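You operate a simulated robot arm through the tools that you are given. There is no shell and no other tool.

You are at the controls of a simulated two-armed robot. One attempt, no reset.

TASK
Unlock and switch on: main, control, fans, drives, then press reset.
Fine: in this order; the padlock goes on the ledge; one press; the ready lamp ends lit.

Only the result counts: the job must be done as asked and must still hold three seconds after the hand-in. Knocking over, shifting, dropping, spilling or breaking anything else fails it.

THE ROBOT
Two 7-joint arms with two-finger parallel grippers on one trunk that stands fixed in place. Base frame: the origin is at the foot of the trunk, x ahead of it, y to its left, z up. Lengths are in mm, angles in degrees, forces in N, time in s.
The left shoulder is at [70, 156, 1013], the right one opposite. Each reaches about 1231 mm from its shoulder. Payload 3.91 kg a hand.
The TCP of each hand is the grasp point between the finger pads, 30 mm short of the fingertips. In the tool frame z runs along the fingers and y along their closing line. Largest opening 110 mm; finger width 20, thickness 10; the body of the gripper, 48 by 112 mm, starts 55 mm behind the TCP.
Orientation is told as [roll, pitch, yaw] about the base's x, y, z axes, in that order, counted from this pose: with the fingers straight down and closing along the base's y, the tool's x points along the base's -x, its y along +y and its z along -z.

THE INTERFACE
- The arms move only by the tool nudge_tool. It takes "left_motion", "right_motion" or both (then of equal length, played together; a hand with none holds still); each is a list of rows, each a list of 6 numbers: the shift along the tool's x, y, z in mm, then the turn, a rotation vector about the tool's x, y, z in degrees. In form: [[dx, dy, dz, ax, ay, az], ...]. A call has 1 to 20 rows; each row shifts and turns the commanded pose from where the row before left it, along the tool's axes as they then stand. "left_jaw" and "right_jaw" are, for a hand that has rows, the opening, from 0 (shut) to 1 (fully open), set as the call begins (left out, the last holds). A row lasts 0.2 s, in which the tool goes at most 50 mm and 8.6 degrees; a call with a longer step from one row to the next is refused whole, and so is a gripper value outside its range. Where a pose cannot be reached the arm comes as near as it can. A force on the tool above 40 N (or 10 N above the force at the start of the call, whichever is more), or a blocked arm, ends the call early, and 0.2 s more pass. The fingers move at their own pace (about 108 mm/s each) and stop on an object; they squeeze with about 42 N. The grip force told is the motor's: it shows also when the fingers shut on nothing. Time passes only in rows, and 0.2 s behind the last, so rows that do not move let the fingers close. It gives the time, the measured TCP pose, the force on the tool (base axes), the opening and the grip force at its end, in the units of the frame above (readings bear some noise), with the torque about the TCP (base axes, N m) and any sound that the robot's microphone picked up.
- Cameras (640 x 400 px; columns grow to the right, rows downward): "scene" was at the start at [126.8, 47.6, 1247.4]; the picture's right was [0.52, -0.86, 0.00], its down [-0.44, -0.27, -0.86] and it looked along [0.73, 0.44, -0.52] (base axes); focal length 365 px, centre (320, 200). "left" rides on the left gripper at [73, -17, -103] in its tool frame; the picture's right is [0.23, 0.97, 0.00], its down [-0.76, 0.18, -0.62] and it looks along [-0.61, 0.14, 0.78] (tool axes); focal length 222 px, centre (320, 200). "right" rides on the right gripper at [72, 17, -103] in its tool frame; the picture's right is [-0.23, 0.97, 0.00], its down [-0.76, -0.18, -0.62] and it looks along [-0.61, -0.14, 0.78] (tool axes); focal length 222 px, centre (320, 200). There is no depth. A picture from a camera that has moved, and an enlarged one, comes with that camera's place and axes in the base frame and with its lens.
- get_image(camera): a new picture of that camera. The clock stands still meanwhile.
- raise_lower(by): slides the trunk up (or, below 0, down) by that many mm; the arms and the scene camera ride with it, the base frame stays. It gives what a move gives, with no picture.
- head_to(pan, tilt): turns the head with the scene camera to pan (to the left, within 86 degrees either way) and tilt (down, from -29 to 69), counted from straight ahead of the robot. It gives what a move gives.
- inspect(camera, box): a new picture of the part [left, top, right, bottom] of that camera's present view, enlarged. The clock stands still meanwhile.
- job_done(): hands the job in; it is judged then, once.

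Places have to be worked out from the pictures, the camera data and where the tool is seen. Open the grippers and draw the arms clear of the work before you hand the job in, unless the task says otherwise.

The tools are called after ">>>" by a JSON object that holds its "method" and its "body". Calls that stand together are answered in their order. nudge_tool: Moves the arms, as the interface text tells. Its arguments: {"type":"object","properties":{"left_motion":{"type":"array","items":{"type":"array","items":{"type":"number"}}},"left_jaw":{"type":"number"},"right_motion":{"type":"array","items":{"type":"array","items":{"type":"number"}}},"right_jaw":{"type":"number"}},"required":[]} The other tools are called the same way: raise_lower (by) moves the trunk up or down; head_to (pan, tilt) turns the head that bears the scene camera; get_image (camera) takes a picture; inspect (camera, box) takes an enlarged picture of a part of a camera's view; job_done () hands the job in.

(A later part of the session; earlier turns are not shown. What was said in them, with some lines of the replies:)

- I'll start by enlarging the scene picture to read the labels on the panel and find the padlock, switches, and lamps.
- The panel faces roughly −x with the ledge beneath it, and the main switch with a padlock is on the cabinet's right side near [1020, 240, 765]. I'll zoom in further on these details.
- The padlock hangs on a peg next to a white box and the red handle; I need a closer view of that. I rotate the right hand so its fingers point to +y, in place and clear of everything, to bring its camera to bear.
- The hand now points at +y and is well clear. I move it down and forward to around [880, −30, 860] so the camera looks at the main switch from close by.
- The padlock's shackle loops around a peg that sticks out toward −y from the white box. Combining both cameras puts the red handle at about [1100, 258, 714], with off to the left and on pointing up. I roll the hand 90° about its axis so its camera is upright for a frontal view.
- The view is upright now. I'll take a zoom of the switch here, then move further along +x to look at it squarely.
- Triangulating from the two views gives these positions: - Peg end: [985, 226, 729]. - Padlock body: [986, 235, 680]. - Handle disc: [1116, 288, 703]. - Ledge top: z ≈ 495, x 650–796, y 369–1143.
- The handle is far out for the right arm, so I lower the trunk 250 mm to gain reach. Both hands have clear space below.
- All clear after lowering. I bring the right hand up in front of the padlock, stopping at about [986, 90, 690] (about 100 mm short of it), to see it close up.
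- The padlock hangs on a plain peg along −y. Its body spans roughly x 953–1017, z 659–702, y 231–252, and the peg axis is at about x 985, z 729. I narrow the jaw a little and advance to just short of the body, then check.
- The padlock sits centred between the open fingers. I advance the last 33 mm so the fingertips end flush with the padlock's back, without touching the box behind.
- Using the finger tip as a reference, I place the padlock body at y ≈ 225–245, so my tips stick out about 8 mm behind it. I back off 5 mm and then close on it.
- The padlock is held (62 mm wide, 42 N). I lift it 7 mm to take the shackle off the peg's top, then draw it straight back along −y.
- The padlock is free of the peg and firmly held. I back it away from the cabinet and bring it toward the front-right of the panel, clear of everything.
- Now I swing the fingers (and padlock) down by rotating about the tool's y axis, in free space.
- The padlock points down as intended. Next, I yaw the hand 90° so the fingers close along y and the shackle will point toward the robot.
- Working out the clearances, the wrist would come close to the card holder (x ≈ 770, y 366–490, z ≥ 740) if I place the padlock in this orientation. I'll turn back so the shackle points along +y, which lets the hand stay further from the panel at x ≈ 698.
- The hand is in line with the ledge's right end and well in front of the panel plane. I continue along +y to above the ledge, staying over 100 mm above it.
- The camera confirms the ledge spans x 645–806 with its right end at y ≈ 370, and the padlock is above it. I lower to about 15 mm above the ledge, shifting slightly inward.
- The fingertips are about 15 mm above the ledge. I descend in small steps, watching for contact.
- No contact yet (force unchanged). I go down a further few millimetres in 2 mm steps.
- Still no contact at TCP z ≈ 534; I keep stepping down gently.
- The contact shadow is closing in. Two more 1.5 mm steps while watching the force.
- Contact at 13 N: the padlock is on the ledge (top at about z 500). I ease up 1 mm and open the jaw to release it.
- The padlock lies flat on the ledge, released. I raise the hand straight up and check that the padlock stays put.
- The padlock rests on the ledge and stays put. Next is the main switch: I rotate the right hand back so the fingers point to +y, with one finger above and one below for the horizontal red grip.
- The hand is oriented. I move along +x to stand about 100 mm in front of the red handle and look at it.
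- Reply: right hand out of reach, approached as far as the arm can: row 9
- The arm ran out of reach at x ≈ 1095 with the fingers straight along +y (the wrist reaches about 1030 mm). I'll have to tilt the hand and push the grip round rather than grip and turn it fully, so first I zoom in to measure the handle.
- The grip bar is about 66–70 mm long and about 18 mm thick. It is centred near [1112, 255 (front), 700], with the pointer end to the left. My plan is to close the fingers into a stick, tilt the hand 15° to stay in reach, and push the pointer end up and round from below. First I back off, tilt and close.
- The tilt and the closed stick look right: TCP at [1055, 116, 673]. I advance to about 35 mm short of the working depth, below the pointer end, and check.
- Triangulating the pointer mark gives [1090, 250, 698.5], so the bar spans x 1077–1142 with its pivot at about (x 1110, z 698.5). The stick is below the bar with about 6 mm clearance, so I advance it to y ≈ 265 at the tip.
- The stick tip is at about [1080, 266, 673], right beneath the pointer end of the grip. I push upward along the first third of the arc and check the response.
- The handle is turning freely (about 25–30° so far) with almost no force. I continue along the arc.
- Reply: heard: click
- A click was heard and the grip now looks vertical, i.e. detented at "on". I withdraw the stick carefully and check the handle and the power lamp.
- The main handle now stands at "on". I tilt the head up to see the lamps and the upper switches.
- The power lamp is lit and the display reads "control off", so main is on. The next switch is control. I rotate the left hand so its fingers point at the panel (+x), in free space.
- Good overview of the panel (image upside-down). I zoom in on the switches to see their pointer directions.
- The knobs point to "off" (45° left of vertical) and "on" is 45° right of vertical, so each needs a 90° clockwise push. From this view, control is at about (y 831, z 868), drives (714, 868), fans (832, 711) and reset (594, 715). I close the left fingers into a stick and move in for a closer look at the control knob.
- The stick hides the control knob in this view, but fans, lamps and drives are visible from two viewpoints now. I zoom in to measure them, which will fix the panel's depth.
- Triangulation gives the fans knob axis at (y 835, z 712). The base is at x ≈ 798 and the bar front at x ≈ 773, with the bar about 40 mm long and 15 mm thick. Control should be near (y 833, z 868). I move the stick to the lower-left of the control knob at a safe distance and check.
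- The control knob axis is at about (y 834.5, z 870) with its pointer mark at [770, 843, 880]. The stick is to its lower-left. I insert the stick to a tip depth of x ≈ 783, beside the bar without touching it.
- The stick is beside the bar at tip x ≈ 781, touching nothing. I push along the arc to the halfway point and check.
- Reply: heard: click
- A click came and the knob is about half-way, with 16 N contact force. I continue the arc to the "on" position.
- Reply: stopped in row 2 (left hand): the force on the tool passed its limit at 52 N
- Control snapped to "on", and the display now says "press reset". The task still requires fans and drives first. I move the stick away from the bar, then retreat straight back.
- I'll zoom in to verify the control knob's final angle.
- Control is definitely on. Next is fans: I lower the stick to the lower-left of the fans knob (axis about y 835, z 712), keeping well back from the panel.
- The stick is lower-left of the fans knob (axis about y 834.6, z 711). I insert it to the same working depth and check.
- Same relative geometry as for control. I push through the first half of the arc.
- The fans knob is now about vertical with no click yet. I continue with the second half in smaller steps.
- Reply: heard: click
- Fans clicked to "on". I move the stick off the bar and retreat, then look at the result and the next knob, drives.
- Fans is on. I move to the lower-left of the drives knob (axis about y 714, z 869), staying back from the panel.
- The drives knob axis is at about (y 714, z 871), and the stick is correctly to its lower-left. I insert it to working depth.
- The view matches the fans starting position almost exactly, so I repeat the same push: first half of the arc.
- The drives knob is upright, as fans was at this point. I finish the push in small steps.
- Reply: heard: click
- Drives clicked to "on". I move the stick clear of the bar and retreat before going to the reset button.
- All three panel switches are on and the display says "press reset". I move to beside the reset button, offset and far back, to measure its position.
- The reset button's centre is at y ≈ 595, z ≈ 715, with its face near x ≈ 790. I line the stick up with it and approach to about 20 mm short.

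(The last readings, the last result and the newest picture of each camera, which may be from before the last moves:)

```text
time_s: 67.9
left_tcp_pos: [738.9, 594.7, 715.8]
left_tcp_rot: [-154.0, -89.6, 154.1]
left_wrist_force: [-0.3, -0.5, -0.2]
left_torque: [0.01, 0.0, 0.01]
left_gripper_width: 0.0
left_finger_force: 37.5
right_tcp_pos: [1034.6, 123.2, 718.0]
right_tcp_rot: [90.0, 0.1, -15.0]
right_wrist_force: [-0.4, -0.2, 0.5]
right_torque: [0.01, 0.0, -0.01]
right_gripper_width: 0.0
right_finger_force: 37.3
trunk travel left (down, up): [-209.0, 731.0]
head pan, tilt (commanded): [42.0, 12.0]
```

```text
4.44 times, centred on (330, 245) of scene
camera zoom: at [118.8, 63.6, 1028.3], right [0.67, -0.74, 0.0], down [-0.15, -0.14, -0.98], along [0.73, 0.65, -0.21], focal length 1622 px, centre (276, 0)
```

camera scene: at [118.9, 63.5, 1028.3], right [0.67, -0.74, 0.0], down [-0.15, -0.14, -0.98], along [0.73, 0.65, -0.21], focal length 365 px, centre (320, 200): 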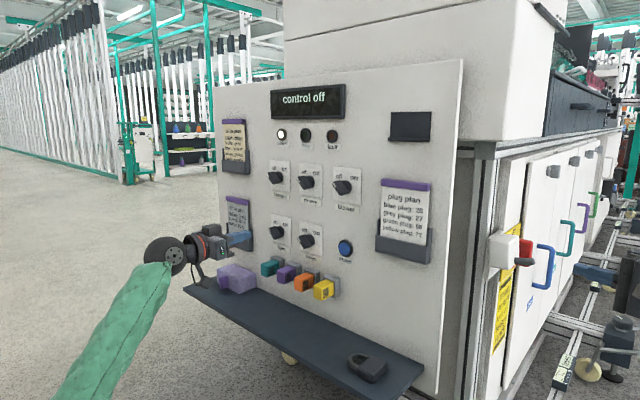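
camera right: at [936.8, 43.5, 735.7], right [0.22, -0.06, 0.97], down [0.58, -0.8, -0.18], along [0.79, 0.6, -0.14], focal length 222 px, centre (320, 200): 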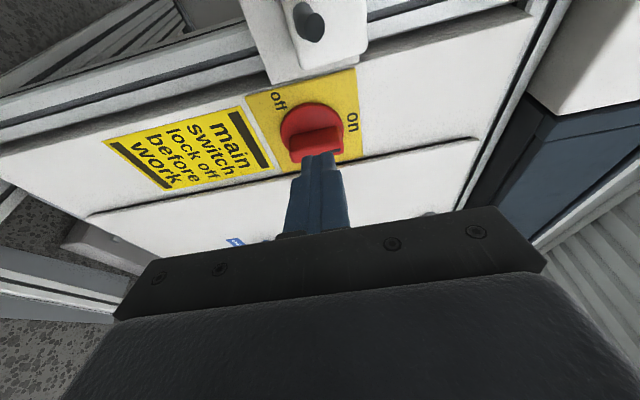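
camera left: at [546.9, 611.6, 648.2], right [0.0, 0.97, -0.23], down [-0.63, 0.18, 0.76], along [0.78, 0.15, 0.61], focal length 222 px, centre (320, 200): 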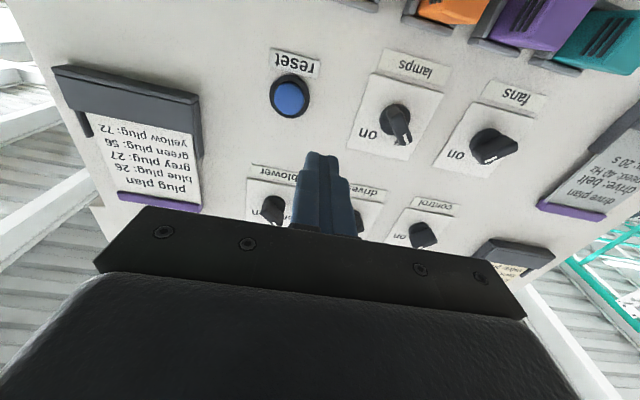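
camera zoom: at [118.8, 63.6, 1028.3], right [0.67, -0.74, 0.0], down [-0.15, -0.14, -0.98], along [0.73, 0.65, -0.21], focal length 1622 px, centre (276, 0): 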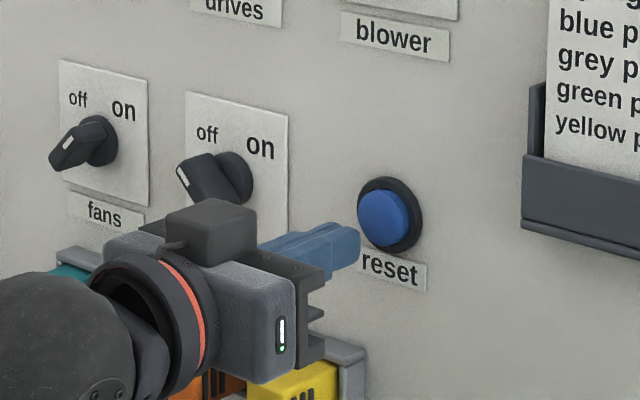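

The stick is centred on the blue button. I advance slowly, watching for contact and the click.

>>> {"method": "nudge_tool", "body": {"left_motion": [[0, 0, 3, 0, 0, 0], [0, 0, 3, 0, 0, 0], [0, 0, 3, 0, 0, 0]]}}

>>> {"method": "inspect", "body": {"camera": "left", "box": [220, 60, 420, 220]}}

```text
time_s: 68.7
left_tcp_pos: [749.5, 593.7, 713.7]
left_tcp_rot: [-146.6, -89.7, 146.6]
left_wrist_force: [0.5, 0.3, 0.6]
left_torque: [-0.02, -0.01, 0.01]
left_gripper_width: 0.2
left_finger_force: 37.4
right_tcp_pos: [1036.1, 121.6, 719.0]
right_tcp_rot: [90.0, 0.0, -15.0]
right_wrist_force: [0.0, 1.0, -0.2]
right_torque: [0.01, 0.0, 0.0]
right_gripper_width: 0.0
right_finger_force: 37.3
trunk travel left (down, up): [-209.0, 731.0]
head pan, tilt (commanded): [42.0, 12.0]
```

```text
2.50 times, centred on (320, 140) of left
camera zoom: at [646.6, 576.7, 640.5], right [0.0, 0.97, -0.23], down [-0.63, 0.18, 0.76], along [0.78, 0.15, 0.61], focal length 555 px, centre (320, 350)
```

zoom: 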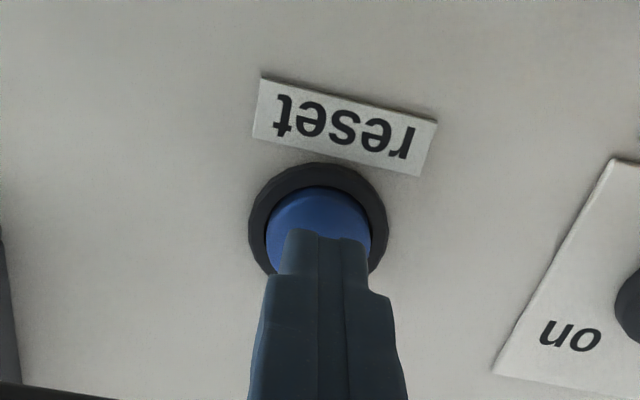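

No contact yet at tip x ≈ 779. I continue in 2 mm steps.

>>> {"method": "nudge_tool", "body": {"left_motion": [[0, 0, 2, 0, 0, 0], [0, 0, 2, 0, 0, 0]]}}

```text
time_s: 69.3
left_tcp_pos: [752.5, 594.2, 714.8]
left_tcp_rot: [-149.9, -89.6, 150.0]
left_wrist_force: [0.0, -0.1, 0.7]
left_torque: [0.0, -0.01, 0.0]
left_gripper_width: 0.0
left_finger_force: 37.3
right_tcp_pos: [1034.7, 122.4, 718.4]
right_tcp_rot: [90.0, 0.0, -15.0]
right_wrist_force: [-0.6, 0.0, 0.3]
right_torque: [-0.04, 0.03, -0.01]
right_gripper_width: 0.0
right_finger_force: 37.2
trunk travel left (down, up): [-209.0, 731.0]
head pan, tilt (commanded): [42.0, 12.0]
```

Still free. Another 2 mm ×2.

>>> {"method": "nudge_tool", "body": {"left_motion": [[0, 0, 2, 0, 0, 0], [0, 0, 2, 0, 0, 0]]}}

>>> {"method": "inspect", "body": {"camera": "scene", "box": [310, 210, 370, 270]}}

```text
time_s: 69.9
left_tcp_pos: [757.1, 593.5, 714.3]
left_tcp_rot: [-152.6, -89.6, 152.9]
left_wrist_force: [-0.4, 0.6, -0.2]
left_torque: [0.03, -0.04, -0.02]
left_gripper_width: 0.0
left_finger_force: 38.2
right_tcp_pos: [1034.5, 122.0, 718.5]
right_tcp_rot: [89.9, -0.1, -15.0]
right_wrist_force: [-0.2, -0.2, 0.1]
right_torque: [0.0, 0.0, 0.0]
right_gripper_width: 0.0
right_finger_force: 38.1
trunk travel left (down, up): [-209.0, 731.0]
head pan, tilt (commanded): [42.0, 12.0]
```

```text
6.67 times, centred on (340, 240) of scene
camera zoom: at [119.0, 63.5, 1028.3], right [0.67, -0.74, 0.0], down [-0.15, -0.14, -0.98], along [0.73, 0.65, -0.21], focal length 2434 px, centre (187, -67)
```

zoom: 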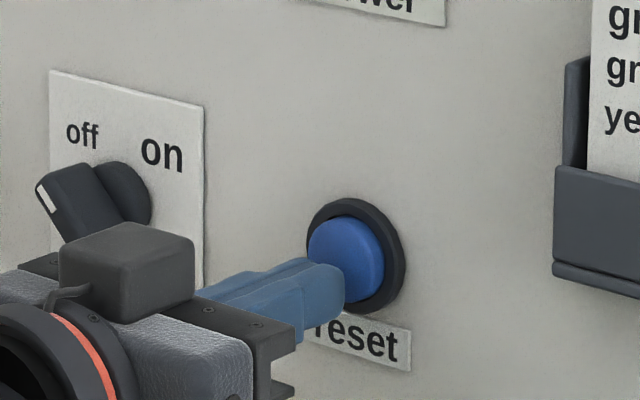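

In the scene view the tip sits about 4 mm low relative to the button's centre. I correct up by 4 mm and continue forward in small steps.

>>> {"method": "nudge_tool", "body": {"left_motion": [[-4, 0.7, 0, 0, 0, 0], [0, 0, 2, 0, 0, 0], [0, 0, 2, 0, 0, 0]]}}

>>> {"method": "inspect", "body": {"camera": "scene", "box": [310, 210, 370, 270]}}

>>> {"method": "inspect", "body": {"camera": "left", "box": [220, 60, 420, 220]}}

```text
time_s: 70.7
left_tcp_pos: [761.6, 594.5, 719.1]
left_tcp_rot: [-148.4, -89.5, 148.6]
left_wrist_force: [0.1, 0.0, -0.1]
left_torque: [-0.02, -0.01, 0.01]
left_gripper_width: 0.0
left_finger_force: 37.2
right_tcp_pos: [1035.2, 122.9, 719.1]
right_tcp_rot: [90.0, -0.1, -15.0]
right_wrist_force: [0.0, 0.3, 0.7]
right_torque: [-0.02, 0.0, 0.01]
right_gripper_width: 0.0
right_finger_force: 37.4
trunk travel left (down, up): [-209.0, 731.0]
head pan, tilt (commanded): [42.0, 12.0]
```

```text
6.67 times, centred on (340, 240) of scene
camera zoom: at [119.1, 63.5, 1028.3], right [0.67, -0.74, 0.0], down [-0.16, -0.14, -0.98], along [0.73, 0.65, -0.21], focal length 2434 px, centre (187, -67)
```

zoom: 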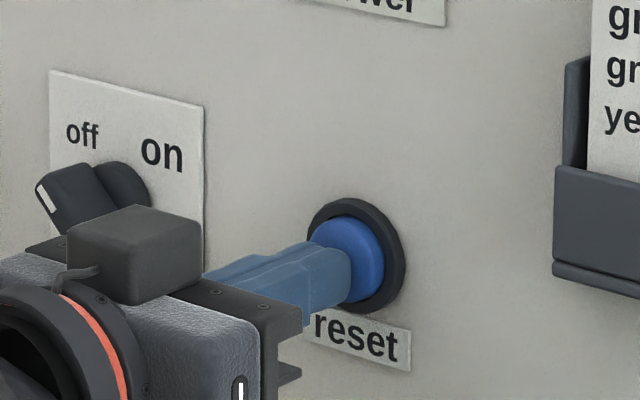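

```text
2.50 times, centred on (320, 140) of left
camera zoom: at [658.7, 577.5, 645.3], right [0.0, 0.97, -0.23], down [-0.63, 0.18, 0.76], along [0.78, 0.15, 0.61], focal length 555 px, centre (320, 350)
```

zoom: 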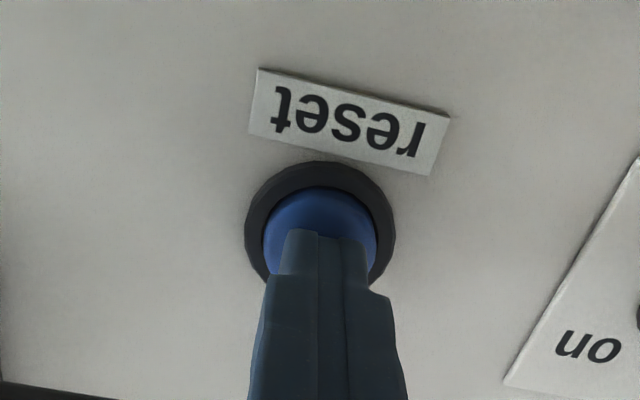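

The tip is nearly on the button face (x ≈ 791). I keep stepping 2 mm at a time.

>>> {"method": "nudge_tool", "body": {"left_motion": [[0, 0, 2, 0, 0, 0], [0, 0, 2, 0, 0, 0]]}}

```text
time_s: 71.3
left_tcp_pos: [765.5, 594.8, 718.8]
left_tcp_rot: [-146.1, -89.6, 146.3]
left_wrist_force: [-1.8, 0.2, -1.3]
left_torque: [0.04, 0.03, 0.0]
left_gripper_width: 0.0
left_finger_force: 37.1
right_tcp_pos: [1035.2, 122.7, 719.1]
right_tcp_rot: [90.1, 0.0, -15.0]
right_wrist_force: [-0.2, -0.3, 0.0]
right_torque: [0.02, -0.02, 0.0]
right_gripper_width: 0.2
right_finger_force: 37.5
trunk travel left (down, up): [-209.0, 731.0]
head pan, tilt (commanded): [42.0, 12.0]
```

First contact (−1.8 N). I press on gently until the click.

>>> {"method": "nudge_tool", "body": {"left_motion": [[0, 0, 1.5, 0, 0, 0], [0, 0, 1.5, 0, 0, 0]]}}

```text
time_s: 71.9
left_tcp_pos: [768.0, 595.1, 719.0]
left_tcp_rot: [-151.3, -89.7, 151.4]
left_wrist_force: [-3.4, 0.1, -0.8]
left_torque: [0.0, -0.02, -0.03]
left_gripper_width: 0.1
left_finger_force: 38.1
right_tcp_pos: [1034.8, 121.8, 718.6]
right_tcp_rot: [89.9, 0.0, -15.0]
right_wrist_force: [0.6, 0.6, -0.3]
right_torque: [0.01, 0.04, 0.03]
right_gripper_width: 0.0
right_finger_force: 37.8
trunk travel left (down, up): [-209.0, 731.0]
head pan, tilt (commanded): [42.0, 12.0]
heard: click
```

A click was heard at 3.4 N: the button is pressed. I'll look at the display and lamps before releasing, to judge whether the press registered.

>>> {"method": "inspect", "body": {"camera": "scene", "box": [220, 70, 380, 270]}}

```text
2.00 times, centred on (300, 170) of scene
camera zoom: at [118.9, 63.5, 1028.4], right [0.67, -0.74, 0.0], down [-0.15, -0.14, -0.98], along [0.73, 0.65, -0.21], focal length 730 px, centre (360, 260)
```

zoom: 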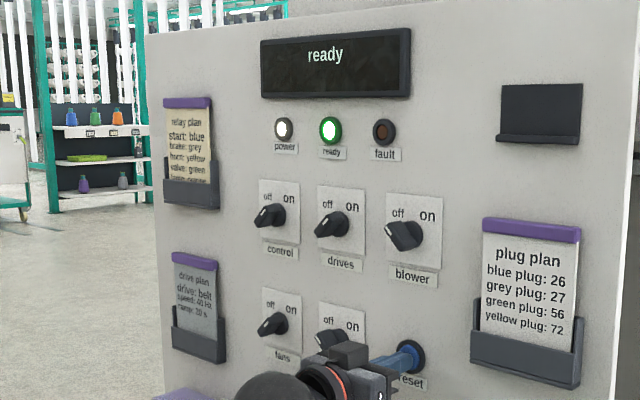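

The display reads "ready" and the green lamp is lit. I withdraw the stick straight back in one clean move.

>>> {"method": "nudge_tool", "body": {"left_motion": [[0, 0, -15, 0, 0, 0], [0, 0, -35, 0, 0, 0], [0, 0, -45, 0, 0, 0], [0, 0, -45, 0, 0, 0], [0, 0, -45, 0, 0, 0]]}}

>>> {"method": "get_image", "body": {"camera": "scene"}}

>>> {"method": "inspect", "body": {"camera": "scene", "box": [220, 70, 380, 270]}}

```text
time_s: 73.1
left_tcp_pos: [584.2, 593.0, 716.0]
left_tcp_rot: [-147.8, -89.5, 148.0]
left_wrist_force: [-0.1, 0.1, 0.8]
left_torque: [0.01, -0.02, -0.03]
left_gripper_width: 0.0
left_finger_force: 37.3
right_tcp_pos: [1036.0, 121.6, 719.6]
right_tcp_rot: [90.0, 0.0, -15.1]
right_wrist_force: [0.0, 0.0, -1.4]
right_torque: [-0.01, 0.03, 0.03]
right_gripper_width: 0.0
right_finger_force: 37.5
trunk travel left (down, up): [-209.0, 731.0]
head pan, tilt (commanded): [42.0, 12.0]
```

```text
taken
camera scene: at [119.3, 63.3, 1028.4], right [0.67, -0.74, 0.0], down [-0.16, -0.14, -0.98], along [0.73, 0.65, -0.21], focal length 365 px, centre (320, 200)
```

scene: 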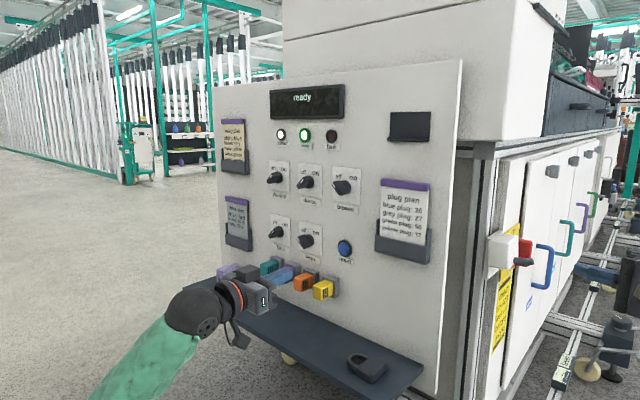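

```text
2.00 times, centred on (300, 170) of scene
camera zoom: at [119.3, 63.3, 1028.4], right [0.67, -0.74, 0.0], down [-0.16, -0.14, -0.98], along [0.73, 0.65, -0.21], focal length 730 px, centre (360, 260)
```

zoom: 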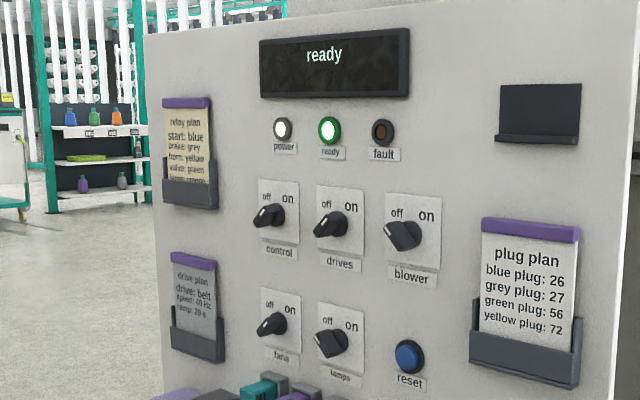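

Ready is lit and stays lit after release. I draw both arms clear of the work and open both grippers.

>>> {"method": "nudge_tool", "body": {"left_motion": [[0, 0, -40, 0, 0, 0], [0, 0, -40, 0, 0, 0], [0, 0, -40, 0, 0, 0], [0, 0, -30, 0, 0, 0]], "right_motion": [[0, 0, -40, 0, 0, 0], [0, 0, -40, 0, 0, 0], [0, 0, -40, 0, 0, 0], [0, 0, -40, 0, 0, 0]]}}

>>> {"method": "nudge_tool", "body": {"left_motion": [[0, 0, 0, 0, 0, 0], [0, 0, 0, 0, 0, 0], [0, 0, 0, 0, 0, 0], [0, 0, 0, 0, 0, 0], [0, 0, 0, 0, 0, 0]], "right_motion": [[0, 0, 0, 0, 0, 0], [0, 0, 0, 0, 0, 0], [0, 0, 0, 0, 0, 0], [0, 0, 0, 0, 0, 0], [0, 0, 0, 0, 0, 0]], "left_jaw": 1, "right_jaw": 1}}

>>> {"method": "get_image", "body": {"camera": "scene"}}

>>> {"method": "inspect", "body": {"camera": "scene", "box": [220, 70, 380, 270]}}

>>> {"method": "inspect", "body": {"camera": "scene", "box": [320, 220, 560, 400]}}

>>> {"method": "get_image", "body": {"camera": "right"}}

```text
time_s: 74.1
left_tcp_pos: [433.5, 595.5, 715.7]
left_tcp_rot: [-154.8, -89.6, 154.7]
left_wrist_force: [0.6, -0.5, -0.3]
left_torque: [0.0, 0.03, -0.03]
left_gripper_width: 0.0
left_finger_force: 37.9
right_tcp_pos: [992.9, -32.2, 719.5]
right_tcp_rot: [90.1, 0.1, -15.1]
right_wrist_force: [0.4, 1.3, 0.4]
right_torque: [-0.01, -0.02, -0.01]
right_gripper_width: 0.0
right_finger_force: 37.9
trunk travel left (down, up): [-209.0, 731.0]
head pan, tilt (commanded): [42.0, 12.0]
```

```text
time_s: 75.3
left_tcp_pos: [432.6, 595.4, 715.4]
left_tcp_rot: [-152.8, -89.6, 152.8]
left_wrist_force: [-0.1, 0.5, -0.3]
left_torque: [-0.01, 0.03, 0.0]
left_gripper_width: 110.1
left_finger_force: 0.1
right_tcp_pos: [994.1, -32.5, 720.0]
right_tcp_rot: [90.0, 0.0, -15.0]
right_wrist_force: [-0.2, -0.3, -0.5]
right_torque: [0.01, -0.01, -0.02]
right_gripper_width: 109.9
right_finger_force: 0.0
trunk travel left (down, up): [-209.0, 731.0]
head pan, tilt (commanded): [42.0, 12.0]
```

```text
taken
camera scene: at [118.9, 63.4, 1028.4], right [0.67, -0.74, 0.0], down [-0.15, -0.14, -0.98], along [0.73, 0.65, -0.21], focal length 365 px, centre (320, 200)
```

scene: 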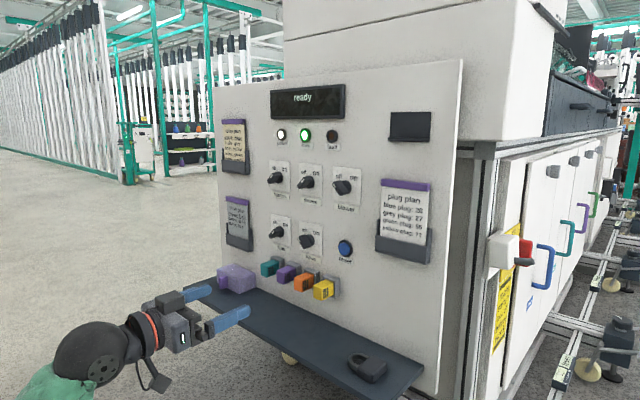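

```text
2.00 times, centred on (300, 170) of scene
camera zoom: at [118.9, 63.4, 1028.4], right [0.67, -0.74, 0.0], down [-0.15, -0.14, -0.98], along [0.73, 0.65, -0.21], focal length 730 px, centre (360, 260)
```

zoom: 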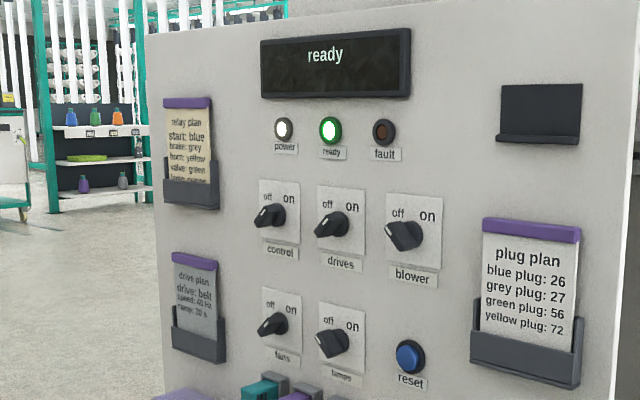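

```text
2.22 times, centred on (440, 310) of scene
camera zoom: at [118.9, 63.4, 1028.4], right [0.67, -0.74, 0.0], down [-0.15, -0.14, -0.98], along [0.73, 0.65, -0.21], focal length 811 px, centre (53, -44)
```

zoom: 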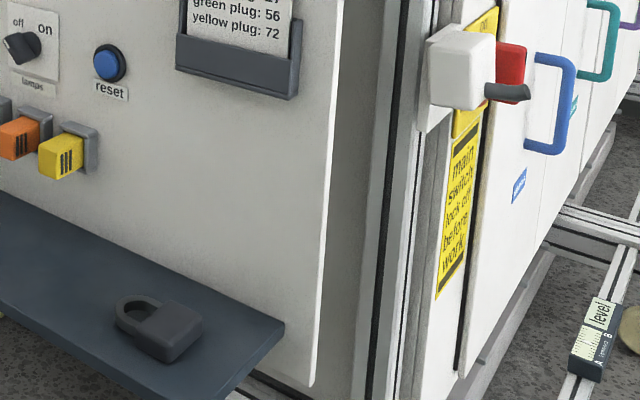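

```text
taken
camera right: at [894.9, -113.7, 737.1], right [0.22, -0.06, 0.97], down [0.57, -0.8, -0.18], along [0.79, 0.6, -0.14], focal length 222 px, centre (320, 200)
```

right: 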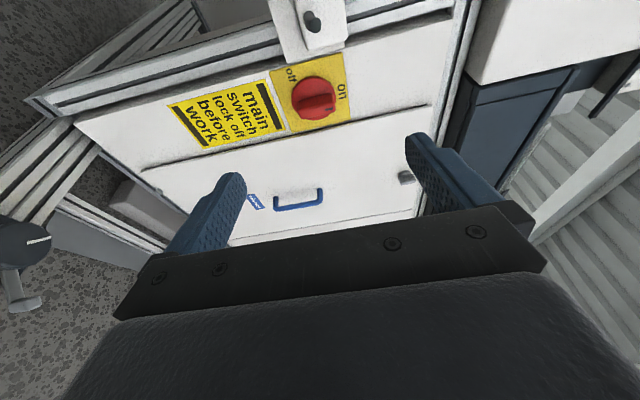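

Everything checks out:
- The padlock is flat on the ledge.
- Main, control, fans and drives are on, while lamps and blower are still off.
- Reset was pressed once, the display reads "ready" and the ready lamp is lit.
- Both arms are clear with grippers open.

I hand the job in.

>>> {"method": "job_done", "body": {}}

```text
The job is handed in.
```

The job is handed in: main, control, fans and drives were switched on in that order, then reset was pressed once. The ready lamp was lit at hand-in, and the display reads "ready".

- **Padlock:** it is off the main switch and lying flat on the ledge, near the right end.
- **Other controls:** lamps and blower are still off, and I saw no sign of anything else being moved.
- **Force spike:** turning control briefly peaked at 52 N as it snapped over. That is above the 40 N limit, so that move stopped early, but the knob ended at "on" and showed no damage.
- **Arms:** both are clear of the panel and cabinet with the grippers open.
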